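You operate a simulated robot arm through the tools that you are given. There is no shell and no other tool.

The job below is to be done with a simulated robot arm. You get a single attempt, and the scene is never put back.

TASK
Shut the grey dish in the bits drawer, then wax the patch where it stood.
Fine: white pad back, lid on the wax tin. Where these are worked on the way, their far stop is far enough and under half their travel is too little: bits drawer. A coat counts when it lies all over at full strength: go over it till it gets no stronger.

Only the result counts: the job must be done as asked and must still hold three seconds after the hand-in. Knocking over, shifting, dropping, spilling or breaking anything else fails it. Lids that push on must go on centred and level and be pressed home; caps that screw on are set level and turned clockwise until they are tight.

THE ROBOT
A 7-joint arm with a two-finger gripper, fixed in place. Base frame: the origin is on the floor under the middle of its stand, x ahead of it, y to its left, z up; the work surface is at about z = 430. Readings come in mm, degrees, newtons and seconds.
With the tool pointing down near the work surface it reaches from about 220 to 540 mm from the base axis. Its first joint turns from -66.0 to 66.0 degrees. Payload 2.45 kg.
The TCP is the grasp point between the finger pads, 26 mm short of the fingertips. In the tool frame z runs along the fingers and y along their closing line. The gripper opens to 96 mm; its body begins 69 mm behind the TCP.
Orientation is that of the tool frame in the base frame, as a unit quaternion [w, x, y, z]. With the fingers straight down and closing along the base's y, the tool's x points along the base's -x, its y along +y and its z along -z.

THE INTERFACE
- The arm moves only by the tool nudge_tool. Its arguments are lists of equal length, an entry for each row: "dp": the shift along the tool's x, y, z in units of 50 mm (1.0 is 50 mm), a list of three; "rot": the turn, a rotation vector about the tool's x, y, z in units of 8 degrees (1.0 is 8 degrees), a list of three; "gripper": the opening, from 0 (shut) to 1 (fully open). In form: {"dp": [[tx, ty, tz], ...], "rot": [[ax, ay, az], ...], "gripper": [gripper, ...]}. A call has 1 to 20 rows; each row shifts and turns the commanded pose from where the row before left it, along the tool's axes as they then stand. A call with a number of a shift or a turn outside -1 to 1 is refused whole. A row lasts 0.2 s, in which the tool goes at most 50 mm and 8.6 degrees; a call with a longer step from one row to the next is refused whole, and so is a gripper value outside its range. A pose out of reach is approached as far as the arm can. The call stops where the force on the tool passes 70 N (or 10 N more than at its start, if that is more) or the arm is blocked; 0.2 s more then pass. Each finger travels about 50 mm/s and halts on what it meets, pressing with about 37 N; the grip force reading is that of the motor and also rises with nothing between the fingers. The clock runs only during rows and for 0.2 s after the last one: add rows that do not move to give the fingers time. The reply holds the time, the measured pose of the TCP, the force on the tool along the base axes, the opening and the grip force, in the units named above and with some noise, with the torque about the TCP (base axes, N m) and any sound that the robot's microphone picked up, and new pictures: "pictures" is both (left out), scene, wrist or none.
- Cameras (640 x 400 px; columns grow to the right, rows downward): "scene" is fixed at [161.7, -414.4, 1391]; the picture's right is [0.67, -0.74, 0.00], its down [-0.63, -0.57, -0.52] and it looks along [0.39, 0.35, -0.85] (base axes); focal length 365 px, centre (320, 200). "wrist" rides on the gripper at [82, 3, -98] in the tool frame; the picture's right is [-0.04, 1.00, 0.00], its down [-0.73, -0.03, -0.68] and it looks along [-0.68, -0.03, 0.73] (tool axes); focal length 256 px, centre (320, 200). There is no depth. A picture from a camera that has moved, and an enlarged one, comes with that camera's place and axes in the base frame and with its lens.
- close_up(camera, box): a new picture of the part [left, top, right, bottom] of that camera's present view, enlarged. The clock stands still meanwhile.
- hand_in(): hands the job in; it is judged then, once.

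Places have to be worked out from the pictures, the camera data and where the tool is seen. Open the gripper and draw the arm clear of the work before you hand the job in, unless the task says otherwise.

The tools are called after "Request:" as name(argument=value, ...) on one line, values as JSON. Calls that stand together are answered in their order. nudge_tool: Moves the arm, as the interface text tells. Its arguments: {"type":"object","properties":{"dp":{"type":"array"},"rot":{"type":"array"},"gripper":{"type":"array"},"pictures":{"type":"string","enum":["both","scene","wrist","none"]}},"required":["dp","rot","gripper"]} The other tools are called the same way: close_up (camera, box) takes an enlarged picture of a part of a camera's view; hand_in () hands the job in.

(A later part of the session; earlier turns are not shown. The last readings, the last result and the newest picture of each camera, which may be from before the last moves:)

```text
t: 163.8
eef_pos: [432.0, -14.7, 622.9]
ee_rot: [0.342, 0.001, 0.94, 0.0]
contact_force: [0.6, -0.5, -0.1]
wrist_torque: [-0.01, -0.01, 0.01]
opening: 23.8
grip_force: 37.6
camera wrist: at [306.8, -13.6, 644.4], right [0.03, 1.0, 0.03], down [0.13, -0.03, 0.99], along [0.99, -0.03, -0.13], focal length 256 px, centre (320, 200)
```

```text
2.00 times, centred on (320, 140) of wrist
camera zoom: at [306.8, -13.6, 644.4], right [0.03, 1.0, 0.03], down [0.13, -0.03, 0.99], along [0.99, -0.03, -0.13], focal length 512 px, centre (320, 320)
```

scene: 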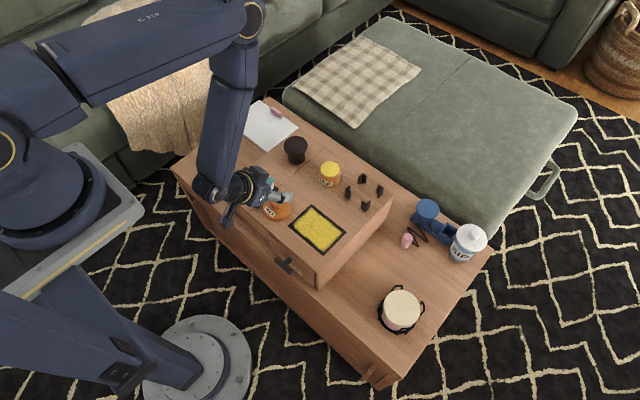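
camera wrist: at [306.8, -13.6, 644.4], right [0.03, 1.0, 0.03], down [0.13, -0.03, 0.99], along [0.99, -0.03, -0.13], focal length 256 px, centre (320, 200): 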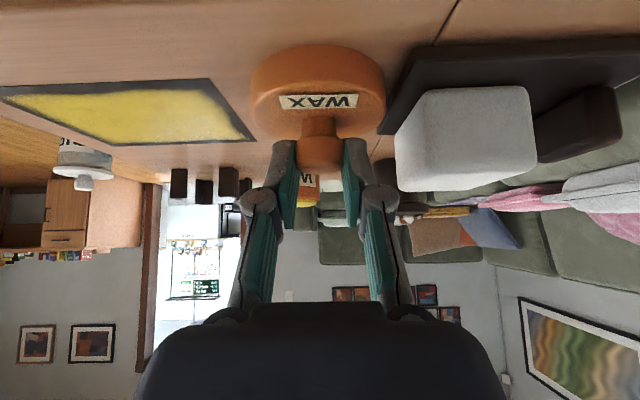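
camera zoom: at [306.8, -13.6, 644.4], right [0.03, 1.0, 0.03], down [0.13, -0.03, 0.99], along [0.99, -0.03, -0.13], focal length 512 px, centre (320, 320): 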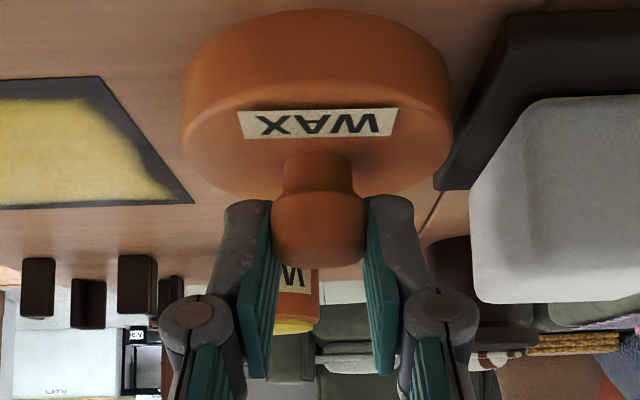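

The knob is gripped (23.8 mm, 37 N). I lift the lid and carry it to above the tin.

Request:
nudge_tool(dp=[[-0.2, 0, -0.238], [-0.4, 0, -0.476], [-0.39, 0, -0.466], [-0.509, -0.144, 0.427], [-0.509, -0.144, 0.427], [-0.509, -0.144, 0.427], [-0.509, -0.144, 0.427], [-0.509, -0.144, 0.427], [0, 0, 0], [0, 0, 0]], rot=[[0, 0, 0], [0, 0, 0], [0, 0, 0], [0, 0, 0], [0, 0, 0], [0, 0, 0], [0, 0, 0], [0, 0, 0], [0, 0, 0], [0, 0, 0]], gripper=[0.15, 0.15, 0.15, 0.15, 0.15, 0.15, 0.15, 0.15, 0.15, 0.15], pictures="both")

Request:
close_up(camera="wrist", box=[220, 0, 420, 220])

Request:
close_up(camera="scene", box=[290, 120, 380, 210])

```text
t: 166.0
eef_pos: [596.3, -52.8, 700.3]
ee_rot: [0.343, 0.0, 0.939, 0.0]
contact_force: [-0.2, 0.4, -0.4]
wrist_torque: [-0.03, -0.01, -0.02]
opening: 23.5
grip_force: 37.2
camera wrist: at [470.8, -51.7, 721.7], right [0.03, 1.0, 0.03], down [0.13, -0.03, 0.99], along [0.99, -0.03, -0.13], focal length 256 px, centre (320, 200)
```

scene: 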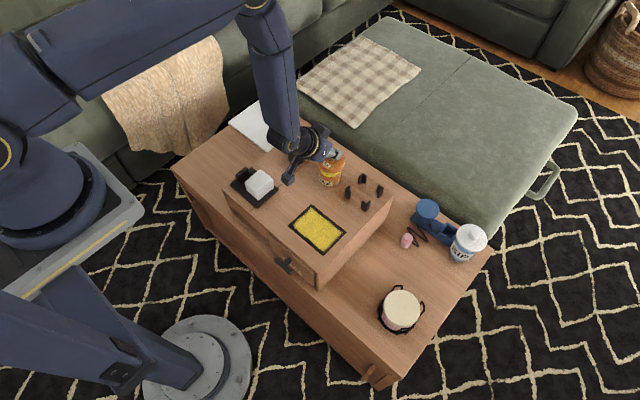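
wrist: 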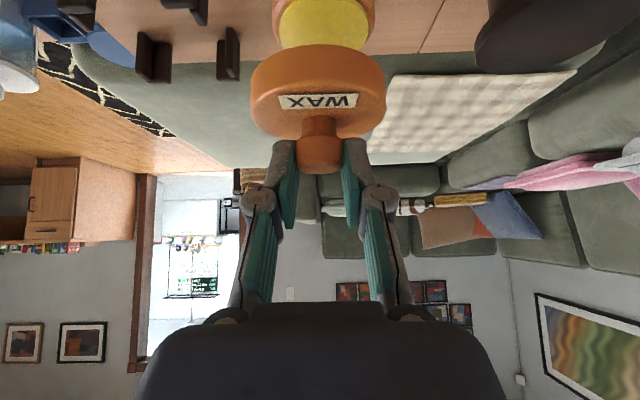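

```text
1.82 times, centred on (320, 110) of wrist
camera zoom: at [470.8, -51.7, 721.7], right [0.03, 1.0, 0.03], down [0.13, -0.03, 0.99], along [0.99, -0.03, -0.13], focal length 465 px, centre (320, 364)
```

zoom: 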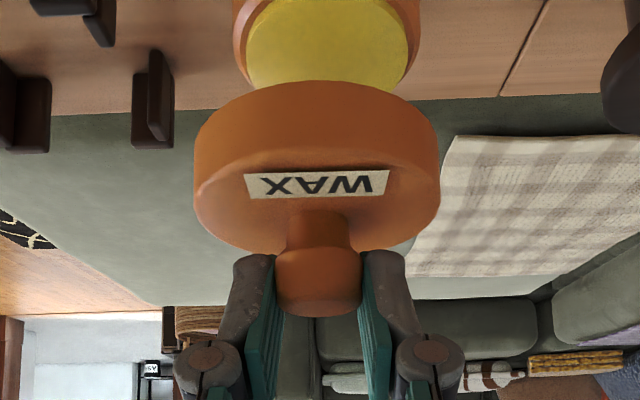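

```text
4.44 times, centred on (335, 165) of scene
camera zoom: at [161.7, -414.4, 1391.0], right [0.67, -0.74, 0.0], down [-0.63, -0.57, -0.52], along [0.39, 0.35, -0.85], focal length 1623 px, centre (253, 356)
```

zoom: 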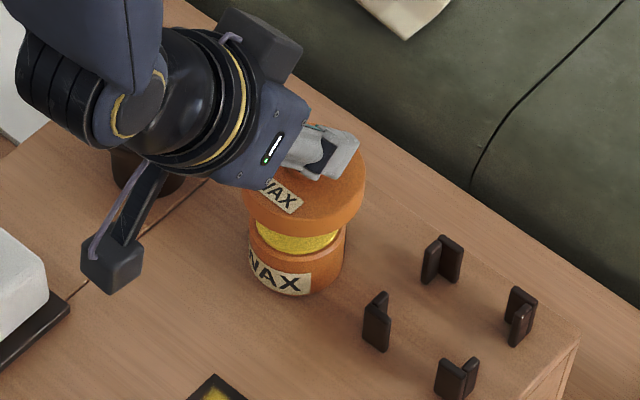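

The lid is held level above the tin. It appears ~3–4 mm too far to −y; I correct +3 mm and lower until the lid's underside is a few mm above the tin, then compare alignment.

Request:
nudge_tool(dp=[[0, 0.06, 0], [0.18, 0, 0.214], [0.167, 0, 0.199], [0, 0, 0], [0, 0, 0]], rot=[[0, 0, 0], [0, 0, 0], [0, 0, 0], [0, 0, 0], [0, 0, 0]], gripper=[0.15, 0.15, 0.15, 0.15, 0.15], pictures="wrist")

Request:
close_up(camera="wrist", box=[220, 0, 420, 180])

Request:
close_up(camera="scene", box=[300, 140, 360, 200])

```text
t: 167.2
eef_pos: [598.3, -49.5, 674.1]
ee_rot: [0.342, 0.0, 0.94, 0.0]
contact_force: [0.4, -0.7, -0.7]
wrist_torque: [0.02, 0.01, 0.01]
opening: 23.6
grip_force: 36.4
camera wrist: at [472.2, -48.3, 695.3], right [0.03, 1.0, 0.03], down [0.13, -0.03, 0.99], along [0.99, -0.03, -0.13], focal length 256 px, centre (320, 200)
```

wrist: 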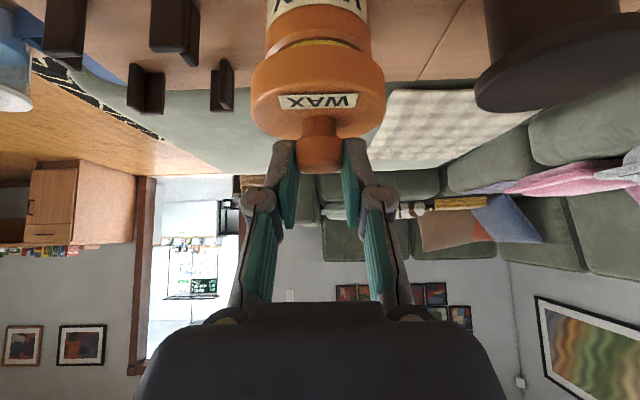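

```text
2.22 times, centred on (320, 90) of wrist
camera zoom: at [472.2, -48.3, 695.3], right [0.03, 1.0, 0.03], down [0.13, -0.03, 0.99], along [0.99, -0.03, -0.13], focal length 569 px, centre (320, 444)
```

zoom: 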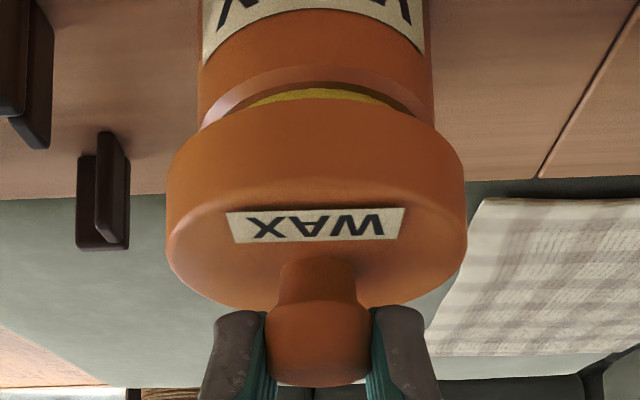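

```text
6.67 times, centred on (330, 170) of scene
camera zoom: at [161.7, -414.4, 1391.0], right [0.67, -0.74, 0.0], down [-0.63, -0.57, -0.52], along [0.39, 0.35, -0.85], focal length 2434 px, centre (253, 400)
```

zoom: 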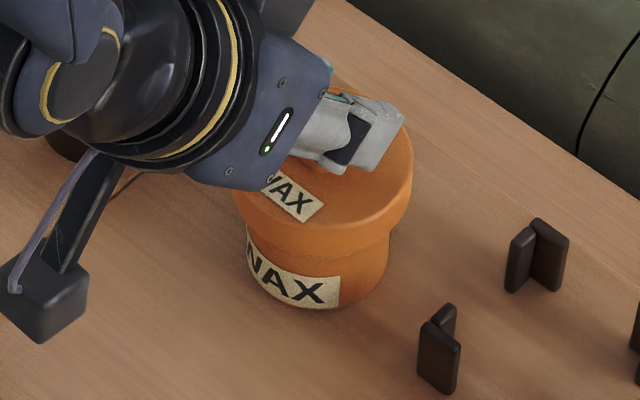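

Wrist view and scene view agree the lid is within about 1 mm of the tin's axis; I apply a small (+0.5, +0.8) mm correction and lower in small steps.

Request:
nudge_tool(dp=[[-0.008, 0.016, 0.006], [0.064, 0, 0.077], [0, 0, 0]], rot=[[0, 0, 0], [0, 0, 0], [0, 0, 0]], gripper=[0.15, 0.15, 0.15], pictures="none")

Request:
nudge_tool(dp=[[0.032, 0, 0.038], [0, 0, 0]], rot=[[0, 0, 0], [0, 0, 0]], gripper=[0.15, 0.15], pictures="wrist")

Request:
close_up(camera="wrist", box=[220, 0, 420, 180])

Request:
close_up(camera="scene", box=[300, 140, 360, 200])

```text
t: 168.0
eef_pos: [599.5, -49.5, 669.1]
ee_rot: [0.342, 0.0, 0.94, 0.0]
contact_force: [-0.2, -0.4, -0.6]
wrist_torque: [0.04, -0.04, 0.01]
opening: 23.6
grip_force: 37.3
```

```text
t: 168.6
eef_pos: [598.3, -48.2, 666.8]
ee_rot: [0.342, -0.001, 0.94, 0.0]
contact_force: [-0.2, -0.4, -0.6]
wrist_torque: [-0.01, 0.01, -0.02]
opening: 23.8
grip_force: 36.9
camera wrist: at [472.6, -46.8, 687.7], right [0.03, 1.0, 0.03], down [0.13, -0.03, 0.99], along [0.99, -0.03, -0.13], focal length 256 px, centre (320, 200)
```

wrist: 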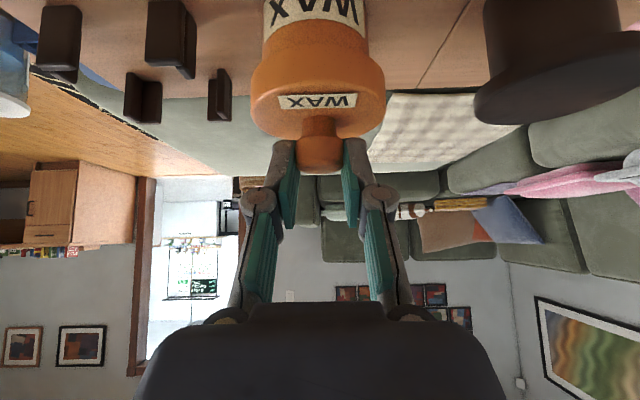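

```text
2.22 times, centred on (320, 90) of wrist
camera zoom: at [472.6, -46.8, 687.7], right [0.03, 1.0, 0.03], down [0.13, -0.03, 0.99], along [0.99, -0.03, -0.13], focal length 569 px, centre (320, 444)
```

zoom: 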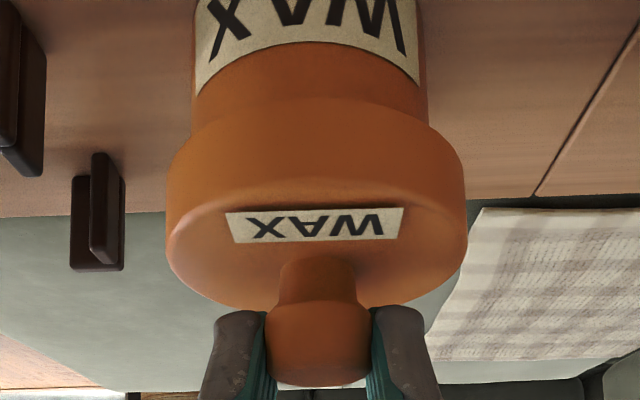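

```text
6.67 times, centred on (330, 170) of scene
camera zoom: at [161.7, -414.4, 1391.0], right [0.67, -0.74, 0.0], down [-0.63, -0.57, -0.52], along [0.39, 0.35, -0.85], focal length 2434 px, centre (253, 400)
```

zoom: 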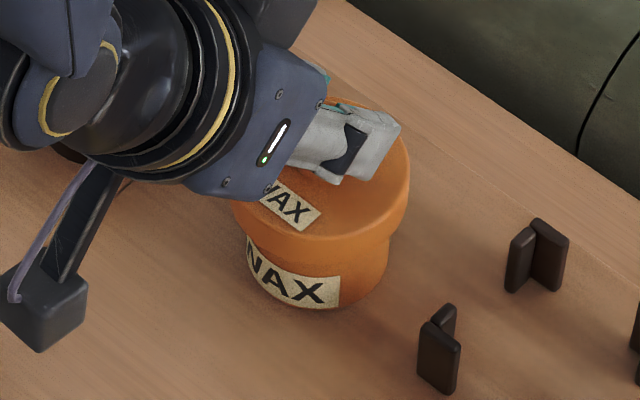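

Nearly centred: I trim (+0.7, −0.4) mm and continue lowering in 2 mm steps, watching force and sound.

Request:
nudge_tool(dp=[[-0.0107, -0.008, 0.009], [0.0257, 0, 0.0306], [0, 0, 0]], rot=[[0, 0, 0], [0, 0, 0], [0, 0, 0]], gripper=[0.15, 0.15, 0.15], pictures="none")

Request:
nudge_tool(dp=[[0.0257, 0, 0.0306], [0, 0, 0]], rot=[[0, 0, 0], [0, 0, 0]], gripper=[0.15, 0.15], pictures="none")

```text
t: 169.4
eef_pos: [599.3, -48.2, 666.2]
ee_rot: [0.341, 0.0, 0.94, 0.0]
contact_force: [1.1, -0.4, -0.5]
wrist_torque: [-0.02, 0.0, 0.0]
opening: 23.6
grip_force: 37.4
```

```text
t: 170.0
eef_pos: [600.2, -48.2, 662.9]
ee_rot: [0.342, -0.001, 0.94, 0.001]
contact_force: [-0.4, -0.4, -0.3]
wrist_torque: [0.01, -0.02, -0.01]
opening: 23.5
grip_force: 36.6
```

Request:
nudge_tool(dp=[[0.0257, 0, 0.0306], [0, 0, 0]], rot=[[0, 0, 0], [0, 0, 0]], gripper=[0.15, 0.15], pictures="none")

Request:
nudge_tool(dp=[[0.0257, 0, 0.0306], [0, 0, 0]], rot=[[0, 0, 0], [0, 0, 0]], gripper=[0.15, 0.15], pictures="wrist")

Request:
close_up(camera="scene", box=[300, 140, 360, 200])

Request:
close_up(camera="wrist", box=[220, 0, 420, 180])

```text
t: 170.6
eef_pos: [599.1, -47.3, 660.6]
ee_rot: [0.342, 0.0, 0.94, 0.0]
contact_force: [-0.4, 0.9, 0.0]
wrist_torque: [0.02, 0.01, -0.01]
opening: 23.4
grip_force: 36.7
```

```text
t: 171.2
eef_pos: [599.7, -48.8, 658.4]
ee_rot: [0.342, 0.001, 0.94, -0.001]
contact_force: [-0.5, 0.0, 0.2]
wrist_torque: [0.03, 0.0, 0.02]
opening: 23.7
grip_force: 36.8
camera wrist: at [473.6, -46.8, 679.8], right [0.03, 1.0, 0.03], down [0.13, -0.03, 0.99], along [0.99, -0.03, -0.13], focal length 256 px, centre (320, 200)
```

wrist: 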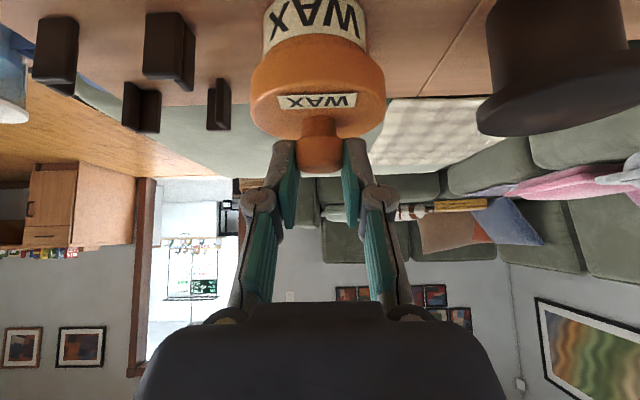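

```text
6.67 times, centred on (330, 170) of scene
camera zoom: at [161.7, -414.4, 1391.0], right [0.67, -0.74, 0.0], down [-0.63, -0.57, -0.52], along [0.39, 0.35, -0.85], focal length 2434 px, centre (253, 400)
```

zoom: 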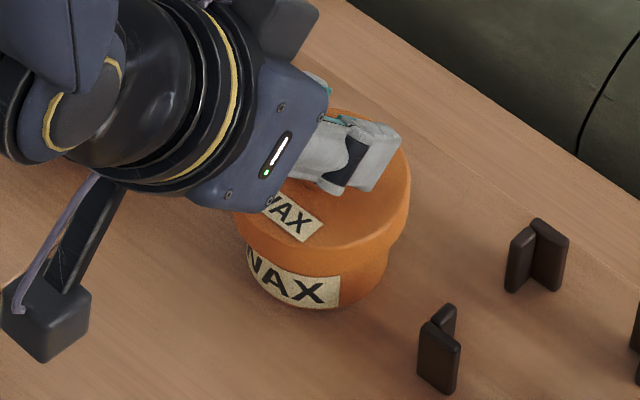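

```text
2.22 times, centred on (320, 90) of wrist
camera zoom: at [473.6, -46.8, 679.8], right [0.03, 1.0, 0.03], down [0.13, -0.03, 0.99], along [0.99, -0.03, -0.13], focal length 569 px, centre (320, 444)
```

zoom: 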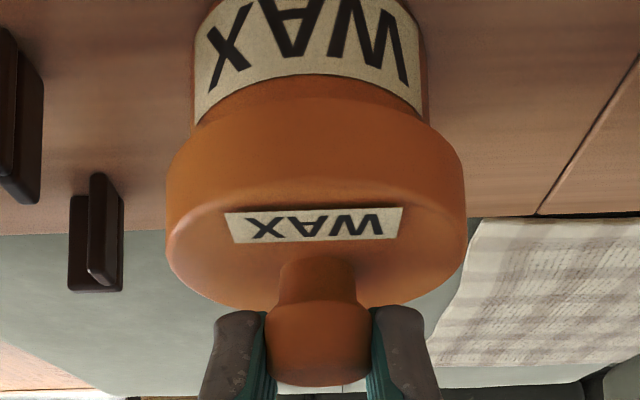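

The skirt is sliding over the tin without force. I trim −0.7 mm in y and keep lowering.

Request:
nudge_tool(dp=[[0.0257, -0.014, 0.0306], [0, 0, 0]], rot=[[0, 0, 0], [0, 0, 0]], gripper=[0.15, 0.15], pictures="none")

Request:
nudge_tool(dp=[[0.0257, 0, 0.0306], [0, 0, 0]], rot=[[0, 0, 0], [0, 0, 0]], gripper=[0.15, 0.15], pictures="none")

Request:
nudge_tool(dp=[[0.0129, 0, 0.0153], [0, 0, 0]], rot=[[0, 0, 0], [0, 0, 0]], gripper=[0.15, 0.15], pictures="none")

```text
t: 171.8
eef_pos: [600.3, -49.4, 656.9]
ee_rot: [0.342, 0.0, 0.94, 0.001]
contact_force: [-0.7, -1.1, 0.8]
wrist_torque: [-0.01, -0.01, -0.01]
opening: 23.4
grip_force: 37.4
```

```text
t: 172.4
eef_pos: [602.4, -49.2, 654.5]
ee_rot: [0.344, 0.0, 0.939, 0.001]
contact_force: [-6.2, 0.6, 22.0]
wrist_torque: [0.0, 0.44, 0.07]
opening: 23.2
grip_force: 36.8
heard: snap
```

```text
t: 173.0
eef_pos: [602.1, -49.7, 654.3]
ee_rot: [0.345, -0.001, 0.939, 0.0]
contact_force: [-2.9, -1.6, 26.0]
wrist_torque: [-0.05, -0.14, 0.0]
opening: 23.9
grip_force: 36.8
```

A snap was heard – the lid is home. I check the view, relieve the pressure and release the knob.

Request:
close_up(camera="wrist", box=[220, 0, 420, 180])

Request:
nudge_tool(dp=[[-0.0129, 0, -0.0153], [0, 0, 0], [0, 0, 0], [0, 0, 0], [0, 0, 0]], rot=[[0, 0, 0], [0, 0, 0], [0, 0, 0], [0, 0, 0], [0, 0, 0]], gripper=[0.15, 0.28, 0.35, 0.45, 0.5], pictures="wrist")

Request:
close_up(camera="scene", box=[300, 140, 360, 200])

```text
2.22 times, centred on (320, 90) of wrist
camera zoom: at [475.6, -47.7, 675.1], right [0.03, 1.0, 0.03], down [0.12, -0.03, 0.99], along [0.99, -0.03, -0.12], focal length 569 px, centre (320, 444)
```

zoom: 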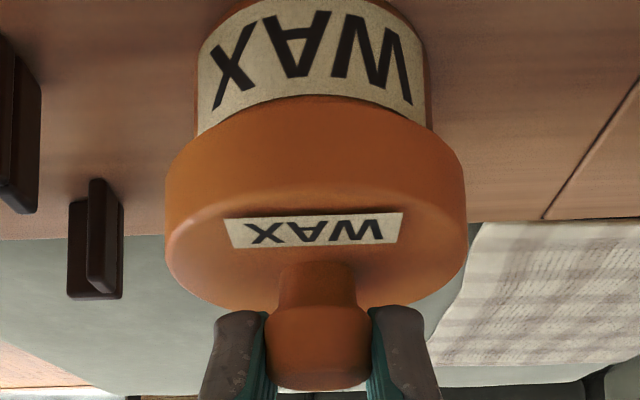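

```text
t: 174.2
eef_pos: [600.6, -49.1, 653.9]
ee_rot: [0.343, 0.0, 0.94, 0.0]
contact_force: [0.0, 0.2, 0.1]
wrist_torque: [-0.01, -0.01, 0.05]
opening: 47.8
grip_force: 0.1
camera wrist: at [473.7, -47.5, 675.2], right [0.03, 1.0, 0.03], down [0.13, -0.03, 0.99], along [0.99, -0.03, -0.13], focal length 256 px, centre (320, 200)
```

wrist: 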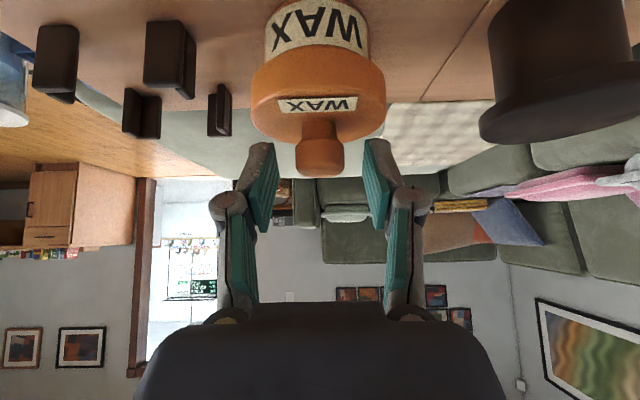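

```text
6.67 times, centred on (330, 170) of scene
camera zoom: at [161.7, -414.4, 1391.0], right [0.67, -0.74, 0.0], down [-0.63, -0.57, -0.52], along [0.39, 0.35, -0.85], focal length 2434 px, centre (253, 400)
```

zoom: 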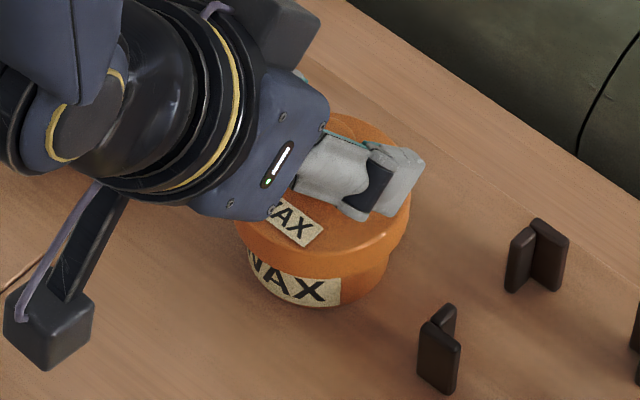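

The lid sits level and home on the tin. Now I rise, retreat and straighten the tool, closing the gripper, in order to push the box back to its original place via the drawer front.

Request:
nudge_tool(dp=[[-0.2, 0, -0.238], [-0.4, 0, -0.476], [-0.4, 0, -0.476], [0.547, -0.114, -0.459], [0.547, -0.114, -0.459], [0.547, -0.114, -0.459], [0.547, -0.114, -0.459], [0.547, -0.114, -0.459], [0.547, -0.114, -0.459], [0.547, -0.114, -0.459], [0, 0, 0], [0, 0, 0], [0, 0, 0], [0, 0, 0], [0, 0, 0], [0, 0, 0]], rot=[[0, 0, 0], [0, 0, 0], [0, 0, 0], [0, 0, 0], [0, 0, 0], [0, 0, 0], [0, 0, 0], [0, 0, 0], [0, 0, 0], [0, 0, 0], [0, 1, 0], [0, 1, 0], [0, 1, 0], [0, 1, 0], [0, 1, 0], [0, 0, 0]], gripper=[0.5, 0.5, 0.5, 0.5, 0.5, 0.5, 0.3, 0.1, 0, 0, 0, 0, 0, 0, 0, 0], pictures="both")

Request:
close_up(camera="scene", box=[220, 120, 400, 290])

Request:
close_up(camera="scene", box=[290, 140, 360, 200])

```text
t: 177.6
eef_pos: [350.4, -88.5, 732.0]
ee_rot: [0.0, 0.0, 1.0, 0.0]
contact_force: [0.4, 0.7, 0.0]
wrist_torque: [0.0, 0.0, 0.02]
opening: 0.3
grip_force: 29.0
camera wrist: at [268.0, -87.6, 828.3], right [0.04, 1.0, 0.0], down [0.73, -0.03, 0.68], along [0.68, -0.03, -0.73], focal length 256 px, centre (320, 200)
```

scene: 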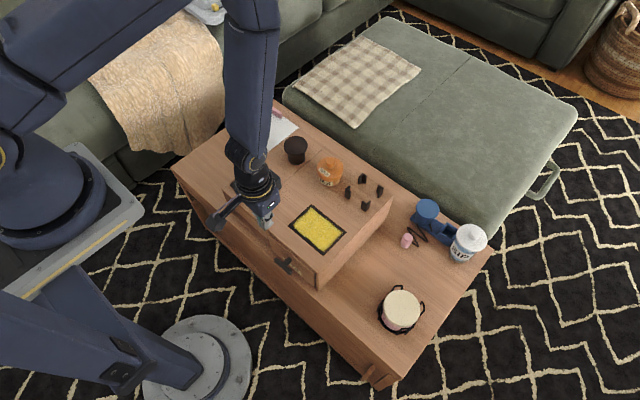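
wrist: 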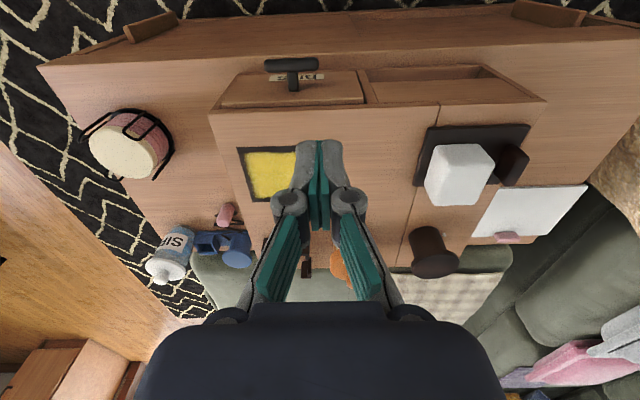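

```text
2.35 times, centred on (310, 205) of scene
camera zoom: at [161.7, -414.4, 1391.0], right [0.67, -0.74, 0.0], down [-0.63, -0.57, -0.52], along [0.39, 0.35, -0.85], focal length 859 px, centre (344, 188)
```

zoom: 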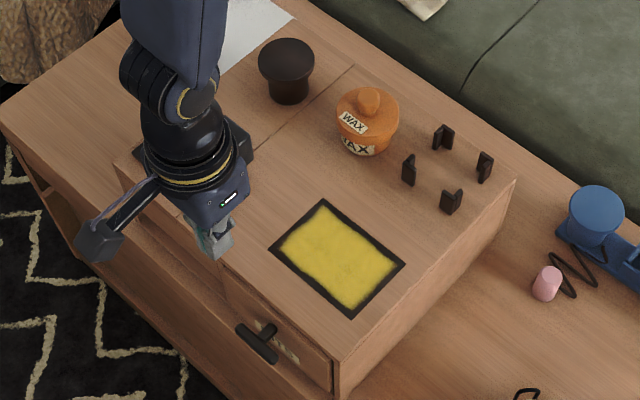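

```text
6.67 times, centred on (325, 170) of scene
camera zoom: at [161.7, -414.4, 1391.0], right [0.67, -0.74, 0.0], down [-0.63, -0.57, -0.52], along [0.39, 0.35, -0.85], focal length 2434 px, centre (287, 400)
```

zoom: 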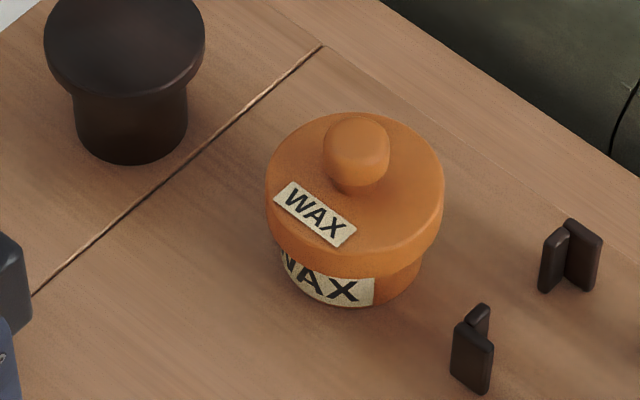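

The lid is on nicely. The handle bar is at x≈350, y≈−121; I bring the closed fingers down in front of it (TCP x≈318).

Request:
nudge_tool(dp=[[0.213, -0.21, 0.613], [0.213, -0.21, 0.613], [0.213, -0.21, 0.613], [0, 0, 0.7], [0, 0, 0.7], [0, 0, 0.7], [0, 0, 0.14], [0, 0, 0]], rot=[[0, 0, 0], [0, 0, 0], [0, 0, 0], [0, 0, 0], [0, 0, 0], [0, 0, 0], [0, 0, 0], [0, 0, 0]], gripper=[0, 0, 0, 0, 0, 0, 0, 0], pictures="wrist")

Request:
close_up(camera="scene", box=[270, 190, 380, 290])

```text
t: 179.4
eef_pos: [316.4, -121.8, 527.5]
ee_rot: [0.0, 0.0, 1.0, 0.0]
contact_force: [0.0, -0.9, -0.3]
wrist_torque: [-0.01, -0.01, 0.02]
opening: 0.0
grip_force: 28.9
camera wrist: at [234.6, -120.2, 623.2], right [0.04, 1.0, 0.0], down [0.73, -0.03, 0.68], along [0.68, -0.03, -0.73], focal length 256 px, centre (320, 200)
```

wrist: 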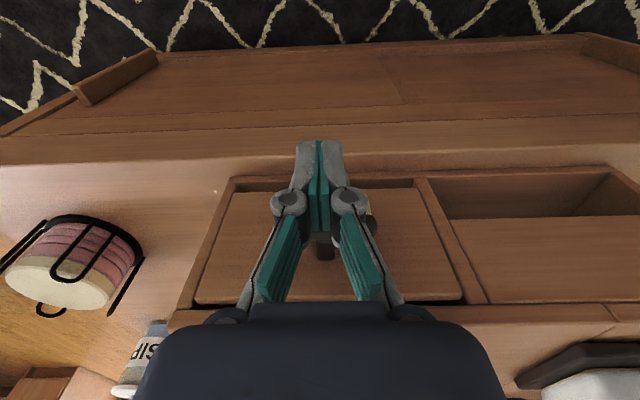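

```text
4.00 times, centred on (325, 240) of scene
camera zoom: at [161.7, -414.4, 1391.0], right [0.67, -0.74, 0.0], down [-0.63, -0.57, -0.52], along [0.39, 0.35, -0.85], focal length 1460 px, centre (300, 40)
```

zoom: 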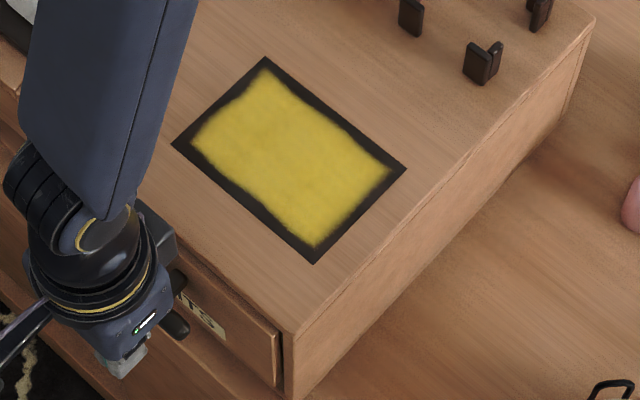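

Patch pixel targets from the original picture: left (190,122), top (283,36), right (422,145), bottom (331,237). I now push +x slowly, 3 mm per row, first part.

Request:
nudge_tool(dp=[[-0.1, 0.02, 0], [-0.1, 0.02, 0], [-0.06, 0, 0], [-0.06, 0, 0], [-0.06, 0, 0], [-0.06, 0, 0], [0, 0, 0]], rot=[[0, 0, 0], [0, 0, 0], [0, 0, 0], [0, 0, 0], [0, 0, 0], [0, 0, 0], [0, 0, 0]], gripper=[0, 0, 0, 0, 0, 0, 0], pictures="wrist")

Request:
close_up(camera="scene", box=[270, 190, 380, 290])

```text
t: 181.0
eef_pos: [341.0, -118.5, 529.3]
ee_rot: [0.001, 0.0, 1.0, 0.0]
contact_force: [-7.4, -3.0, -1.2]
wrist_torque: [-0.04, 0.07, -0.02]
opening: 5.9
grip_force: 28.6
camera wrist: at [258.1, -117.3, 624.7], right [0.04, 1.0, 0.0], down [0.73, -0.03, 0.68], along [0.68, -0.03, -0.73], focal length 256 px, centre (320, 200)
```

wrist: 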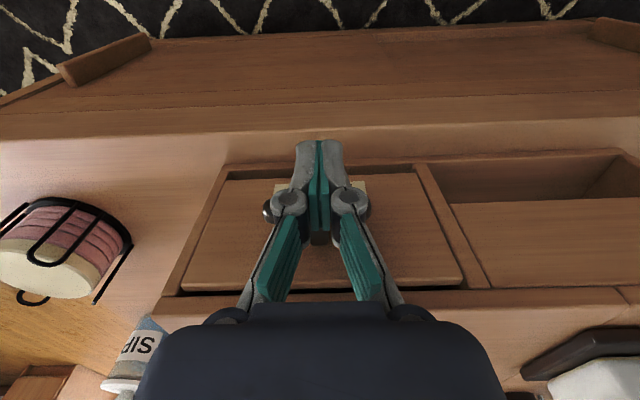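

```text
4.00 times, centred on (325, 240) of scene
camera zoom: at [161.6, -414.5, 1391.0], right [0.67, -0.74, 0.0], down [-0.63, -0.57, -0.52], along [0.39, 0.35, -0.85], focal length 1460 px, centre (300, 40)
```

zoom: 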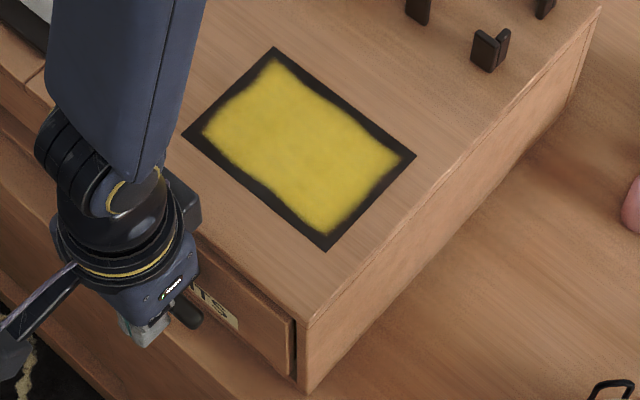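

Part-way back (about 10 mm to go). I compare other far-apart features with the original close-ups to judge the rotation.

Request:
close_up(camera="scene", box=[240, 130, 330, 220])

Request:
close_up(camera="scene", box=[220, 120, 400, 290])

```text
4.44 times, centred on (285, 175) of scene
camera zoom: at [161.6, -414.5, 1391.0], right [0.67, -0.74, 0.0], down [-0.63, -0.57, -0.52], along [0.39, 0.35, -0.85], focal length 1623 px, centre (476, 311)
```

zoom: 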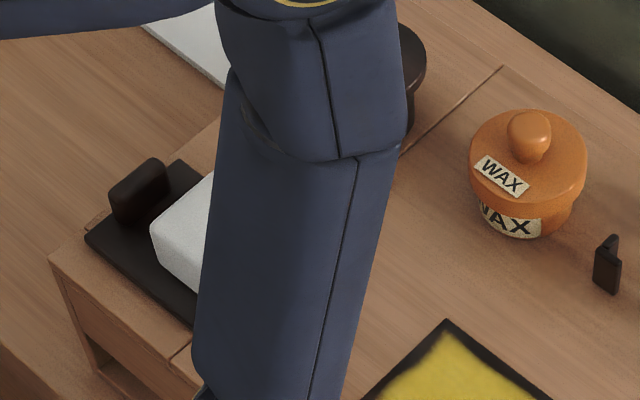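

```text
2.35 times, centred on (310, 205) of scene
camera zoom: at [161.6, -414.5, 1391.0], right [0.67, -0.74, 0.0], down [-0.63, -0.57, -0.52], along [0.39, 0.35, -0.85], focal length 859 px, centre (344, 188)
```

zoom: 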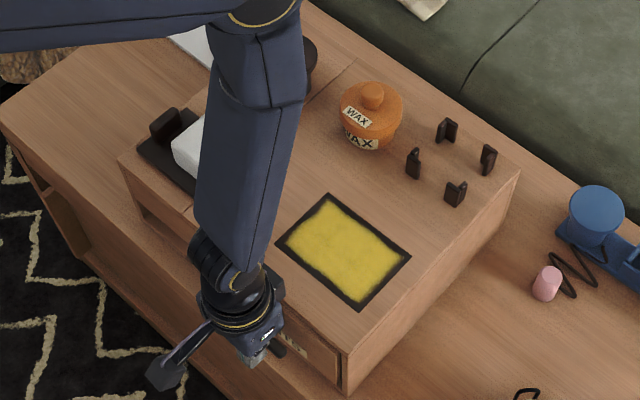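

Remaining needed shift is about +10 mm x, +2 mm y with a slight clockwise turn, so I'll push the rest on the top front rail further left (y≈−10). I back off, rise and reposition in front of it.

Request:
nudge_tool(dp=[[0.2, 0, 0], [0.3, 0, 0], [0, 0, -0.75], [0, 0, -0.75], [-0.193, 0.72, 0], [-0.193, 0.72, 0], [-0.193, 0.72, 0], [0, 0, 0.58], [0, 0, 0]], rot=[[0, 0, 0], [0, 0, 0], [0, 0, 0], [0, 0, 0], [0, 0, 0], [0, 0, 0], [0, 0, 0], [0, 0, 0], [0, 0, 0]], gripper=[0, 0, 0, 0, 0, 0, 0, 0, 0], pictures="both")

Request:
close_up(camera="wrist", box=[200, 100, 520, 320])

```text
t: 183.0
eef_pos: [340.6, -9.5, 573.3]
ee_rot: [0.0, 0.0, 1.0, 0.001]
contact_force: [-0.1, 0.0, -0.6]
wrist_torque: [0.02, 0.02, 0.01]
opening: 0.0
grip_force: 28.2
camera wrist: at [259.0, -8.1, 669.7], right [0.04, 1.0, 0.0], down [0.73, -0.03, 0.68], along [0.68, -0.03, -0.73], focal length 256 px, centre (320, 200)
```

scene: 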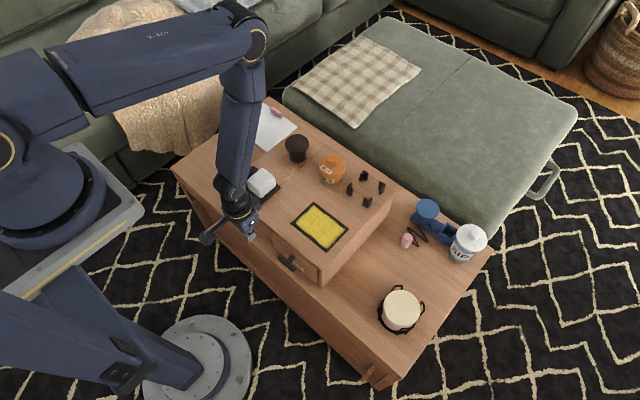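
wrist: 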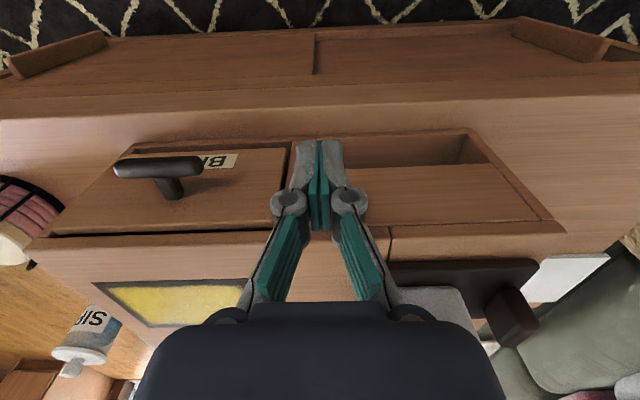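

```text
1.82 times, centred on (360, 210) of wrist
camera zoom: at [259.0, -8.1, 669.7], right [0.04, 1.0, 0.0], down [0.73, -0.03, 0.68], along [0.68, -0.03, -0.73], focal length 465 px, centre (247, 182)
```

zoom: 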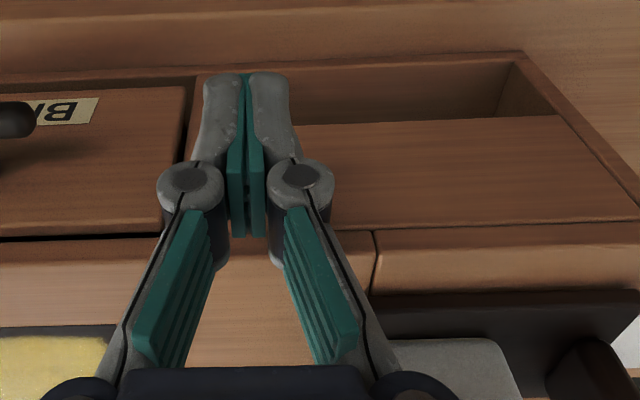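

I advance to contact with the top rail and push slowly about half the remaining distance.

Request:
nudge_tool(dp=[[-0.2, 0, 0], [-0.2, 0, 0], [-0.2, 0, 0], [-0.06, 0, 0], [-0.06, 0, 0], [-0.06, 0, 0], [-0.06, 0, 0], [0, 0, 0]], rot=[[0, 0, 0], [0, 0, 0], [0, 0, 0], [0, 0, 0], [0, 0, 0], [0, 0, 0], [0, 0, 0], [0, 0, 0]], gripper=[0, 0, 0, 0, 0, 0, 0, 0], pictures="wrist")

Request:
close_up(camera="scene", box=[270, 190, 380, 290])

```text
t: 184.8
eef_pos: [386.6, -8.8, 573.8]
ee_rot: [0.002, 0.0, 1.0, 0.0]
contact_force: [-7.1, 1.5, -3.2]
wrist_torque: [0.02, 0.18, 0.04]
opening: 0.0
grip_force: 28.3
camera wrist: at [304.3, -8.7, 670.5], right [0.04, 1.0, 0.0], down [0.73, -0.03, 0.68], along [0.68, -0.03, -0.73], focal length 256 px, centre (320, 200)
```

wrist: 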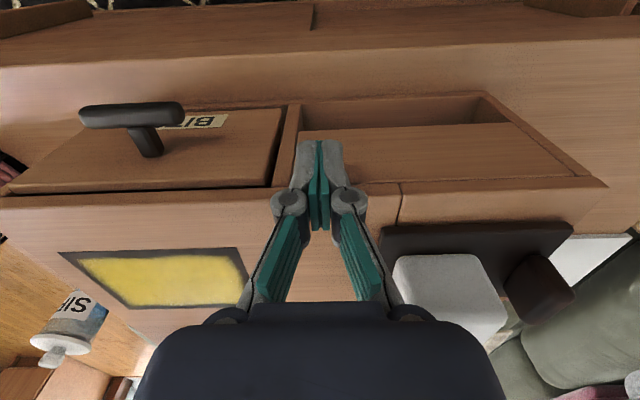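

```text
4.00 times, centred on (325, 240) of scene
camera zoom: at [161.6, -414.4, 1391.0], right [0.67, -0.74, 0.0], down [-0.63, -0.57, -0.52], along [0.39, 0.35, -0.85], focal length 1460 px, centre (300, 40)
```

zoom: 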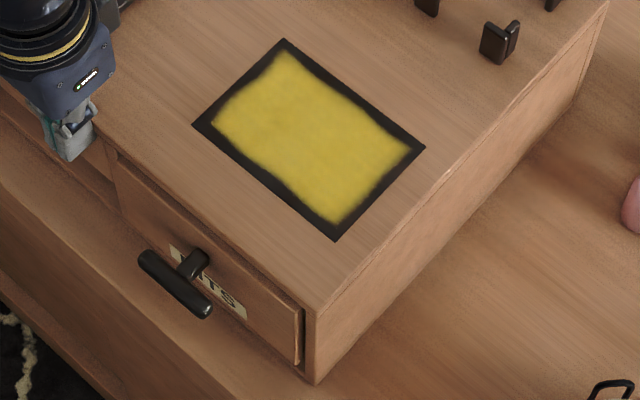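

The patch is now within ~3 px (≈2–3 mm) of its original place. I back off and go to the handle again to make sure the drawer is fully shut with a gentle push.

Request:
nudge_tool(dp=[[0.3, 0, 0], [0.5, 0, 0], [0.3, 0, -0.5], [0, -0.72, 0], [0, -0.72, 0], [0, -0.74, 0], [0, 0, 0.7], [0, 0, 0.7], [0, 0, 0]], rot=[[0, 0, 0], [0, 0, 0], [0, 0, 0], [0, 0, 0], [0, 0, 0], [0, 0, 0], [0, 0, 0], [0, 0, 0], [0, 0, 0]], gripper=[0, 0, 0, 0, 0, 0, 0, 0, 0], pictures="both")

Request:
close_up(camera="wrist", box=[160, 120, 480, 320])

```text
t: 186.8
eef_pos: [330.7, -120.3, 527.3]
ee_rot: [0.0, 0.0, 1.0, 0.0]
contact_force: [-0.3, 0.3, 0.2]
wrist_torque: [-0.01, 0.01, 0.01]
opening: 0.0
grip_force: 28.3
camera wrist: at [247.9, -119.1, 625.0], right [0.04, 1.0, 0.0], down [0.73, -0.03, 0.68], along [0.68, -0.03, -0.73], focal length 256 px, centre (320, 200)
```

scene: 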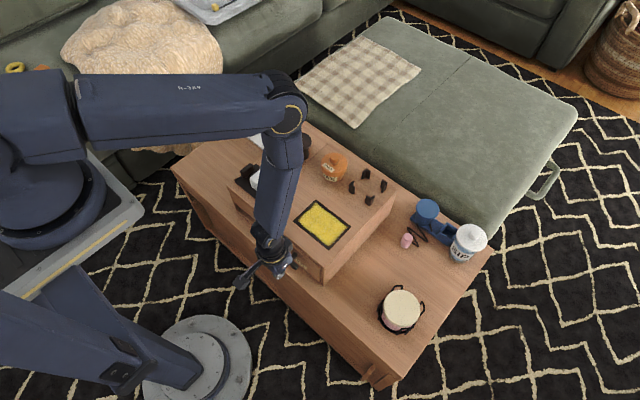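
wrist: 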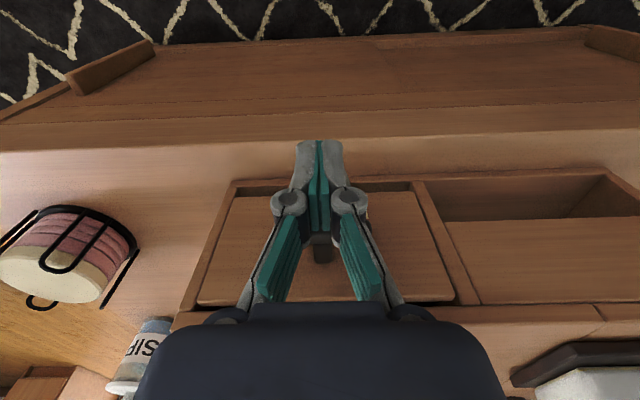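

```text
2.00 times, centred on (320, 220) of wrist
camera zoom: at [247.9, -119.1, 625.0], right [0.04, 1.0, 0.0], down [0.73, -0.03, 0.68], along [0.68, -0.03, -0.73], focal length 512 px, centre (320, 160)
```

zoom: 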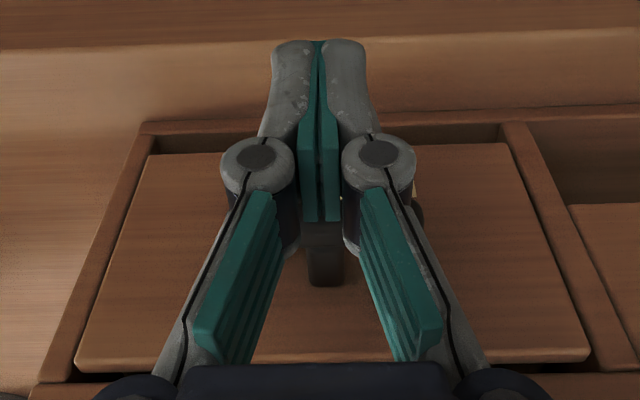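

I approach the bar and nudge in 2–3 mm steps, reading the force.

Request:
nudge_tool(dp=[[-0.2, 0, 0], [-0.06, 0, 0], [0, 0, 0]], rot=[[0, 0, 0], [0, 0, 0], [0, 0, 0]], gripper=[0, 0, 0], pictures="none")

Request:
nudge_tool(dp=[[-0.04, 0, 0], [0, 0, 0]], rot=[[0, 0, 0], [0, 0, 0]], gripper=[0, 0], pictures="none")

Request:
nudge_tool(dp=[[-0.04, 0, 0], [0, 0, 0]], rot=[[0, 0, 0], [0, 0, 0]], gripper=[0, 0], pictures="wrist")

```text
t: 187.6
eef_pos: [343.5, -118.6, 528.5]
ee_rot: [0.001, 0.001, 1.0, 0.0]
contact_force: [-0.5, -0.2, 0.2]
wrist_torque: [0.0, 0.03, 0.03]
opening: 0.2
grip_force: 28.8
```

```text
t: 188.2
eef_pos: [344.3, -119.9, 528.4]
ee_rot: [0.0, 0.0, 1.0, 0.0]
contact_force: [-0.1, 0.1, -0.3]
wrist_torque: [-0.03, -0.03, -0.02]
opening: 0.0
grip_force: 28.9
```

```text
t: 188.8
eef_pos: [347.4, -119.3, 528.5]
ee_rot: [0.0, 0.0, 1.0, 0.0]
contact_force: [-0.2, 0.4, -0.1]
wrist_torque: [0.03, 0.02, 0.02]
opening: 0.0
grip_force: 28.4
camera wrist: at [265.1, -118.5, 625.7], right [0.04, 1.0, 0.0], down [0.73, -0.03, 0.68], along [0.68, -0.03, -0.73], focal length 256 px, centre (320, 200)
```

wrist: 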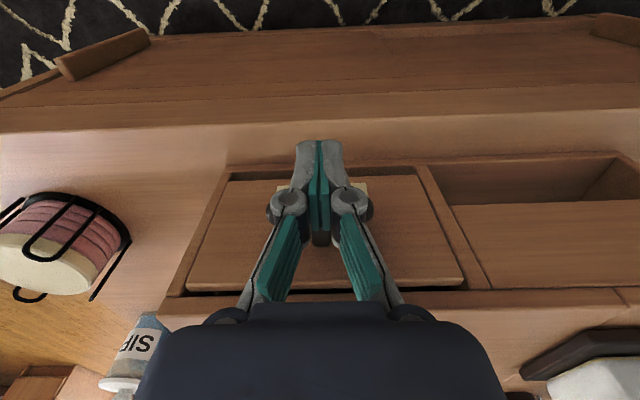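

Request:
nudge_tool(dp=[[-0.04, 0, 0], [0, 0, 0]], rot=[[0, 0, 0], [0, 0, 0]], gripper=[0, 0], pictures="none")

Request:
nudge_tool(dp=[[-0.03, 0, 0], [0, 0, 0]], rot=[[0, 0, 0], [0, 0, 0]], gripper=[0, 0], pictures="none")

```text
t: 189.4
eef_pos: [348.2, -118.3, 528.9]
ee_rot: [-0.001, 0.0, 1.0, 0.0]
contact_force: [-1.1, -0.3, 0.1]
wrist_torque: [0.01, -0.02, -0.01]
opening: 6.2
grip_force: 28.3
```

```text
t: 190.0
eef_pos: [348.3, -119.1, 529.4]
ee_rot: [-0.002, 0.0, 1.0, -0.001]
contact_force: [-6.7, 1.4, 2.2]
wrist_torque: [0.02, -0.04, 0.04]
opening: 5.8
grip_force: 28.8
```

The drawer is firmly shut (−6.7 N, no further travel). I back off, rise and clear the view for a final inspection.

Request:
nudge_tool(dp=[[0.2, 0, 0], [0.4, 0, 0], [0.1, 0, -0.9], [0, 0, -0.9], [0, 0.5, -0.8], [0, 0.9, -0.3], [0, 0.9, 0], [0, 0.9, 0], [0, 0.9, 0], [0, 0, 0]], rot=[[0, 0, 0], [0, 0, 0], [0, 0, 0], [0, 0, 0], [0, 0, 0], [0, 0, 0], [0, 0, 0], [0, 0, 0], [0, 0, 0], [0, 0, 0]], gripper=[0, 0, 0.3, 0.6, 0.8, 0.8, 0.8, 0.8, 0.8, 0.8], pictures="both")

Request:
close_up(camera="scene", box=[220, 120, 400, 290])

Request:
close_up(camera="scene", box=[270, 190, 380, 290])

Request:
close_up(camera="scene", box=[240, 130, 330, 220])

```text
t: 192.2
eef_pos: [317.4, 87.4, 675.8]
ee_rot: [0.0, 0.0, 1.0, 0.0]
contact_force: [0.0, 0.4, 0.2]
wrist_torque: [-0.03, 0.01, -0.04]
opening: 76.8
grip_force: 0.0
camera wrist: at [235.2, 88.8, 772.9], right [0.04, 1.0, 0.0], down [0.73, -0.03, 0.68], along [0.68, -0.03, -0.73], focal length 256 px, centre (320, 200)
```

scene: 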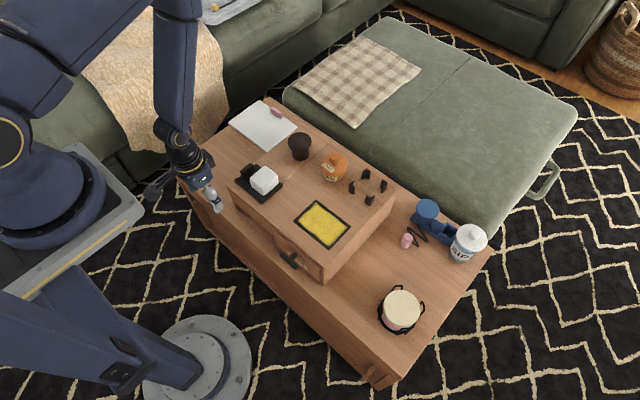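
wrist: 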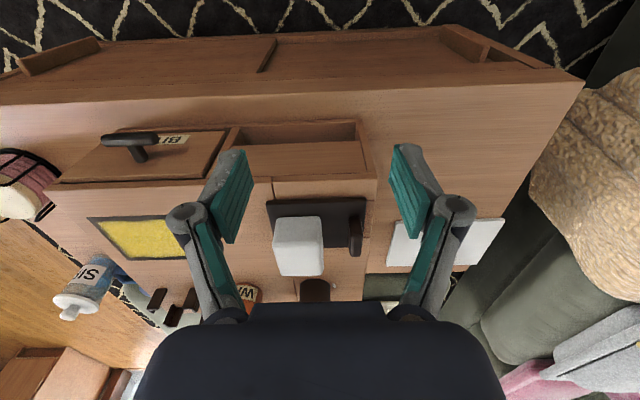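

```text
2.35 times, centred on (310, 205) of scene
camera zoom: at [161.7, -414.4, 1391.0], right [0.67, -0.74, 0.0], down [-0.63, -0.57, -0.52], along [0.39, 0.35, -0.85], focal length 859 px, centre (344, 188)
```

zoom: 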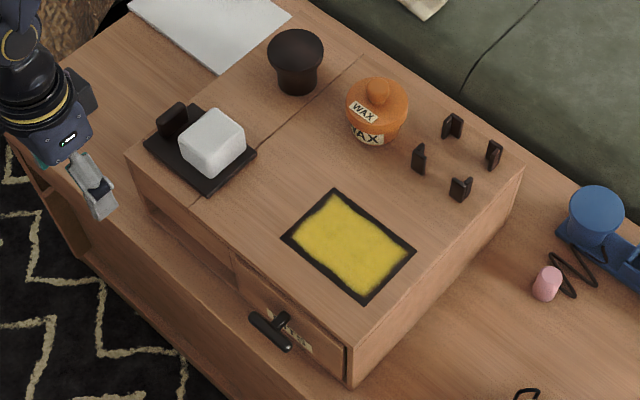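

```text
4.00 times, centred on (325, 240) of scene
camera zoom: at [161.7, -414.4, 1391.0], right [0.67, -0.74, 0.0], down [-0.63, -0.57, -0.52], along [0.39, 0.35, -0.85], focal length 1460 px, centre (300, 40)
```

zoom: 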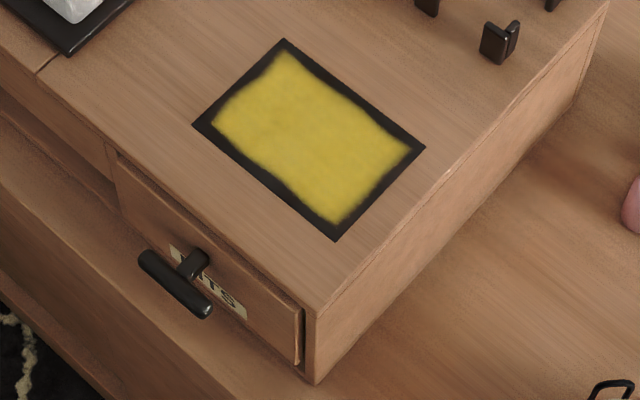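

```text
4.44 times, centred on (285, 175) of scene
camera zoom: at [161.7, -414.4, 1391.0], right [0.67, -0.74, 0.0], down [-0.63, -0.57, -0.52], along [0.39, 0.35, -0.85], focal length 1623 px, centre (476, 311)
```

zoom: 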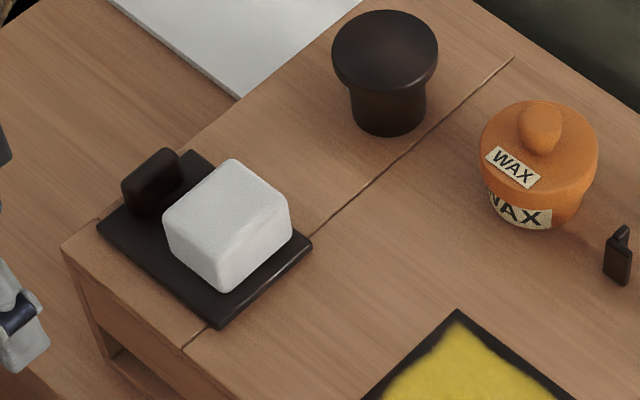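

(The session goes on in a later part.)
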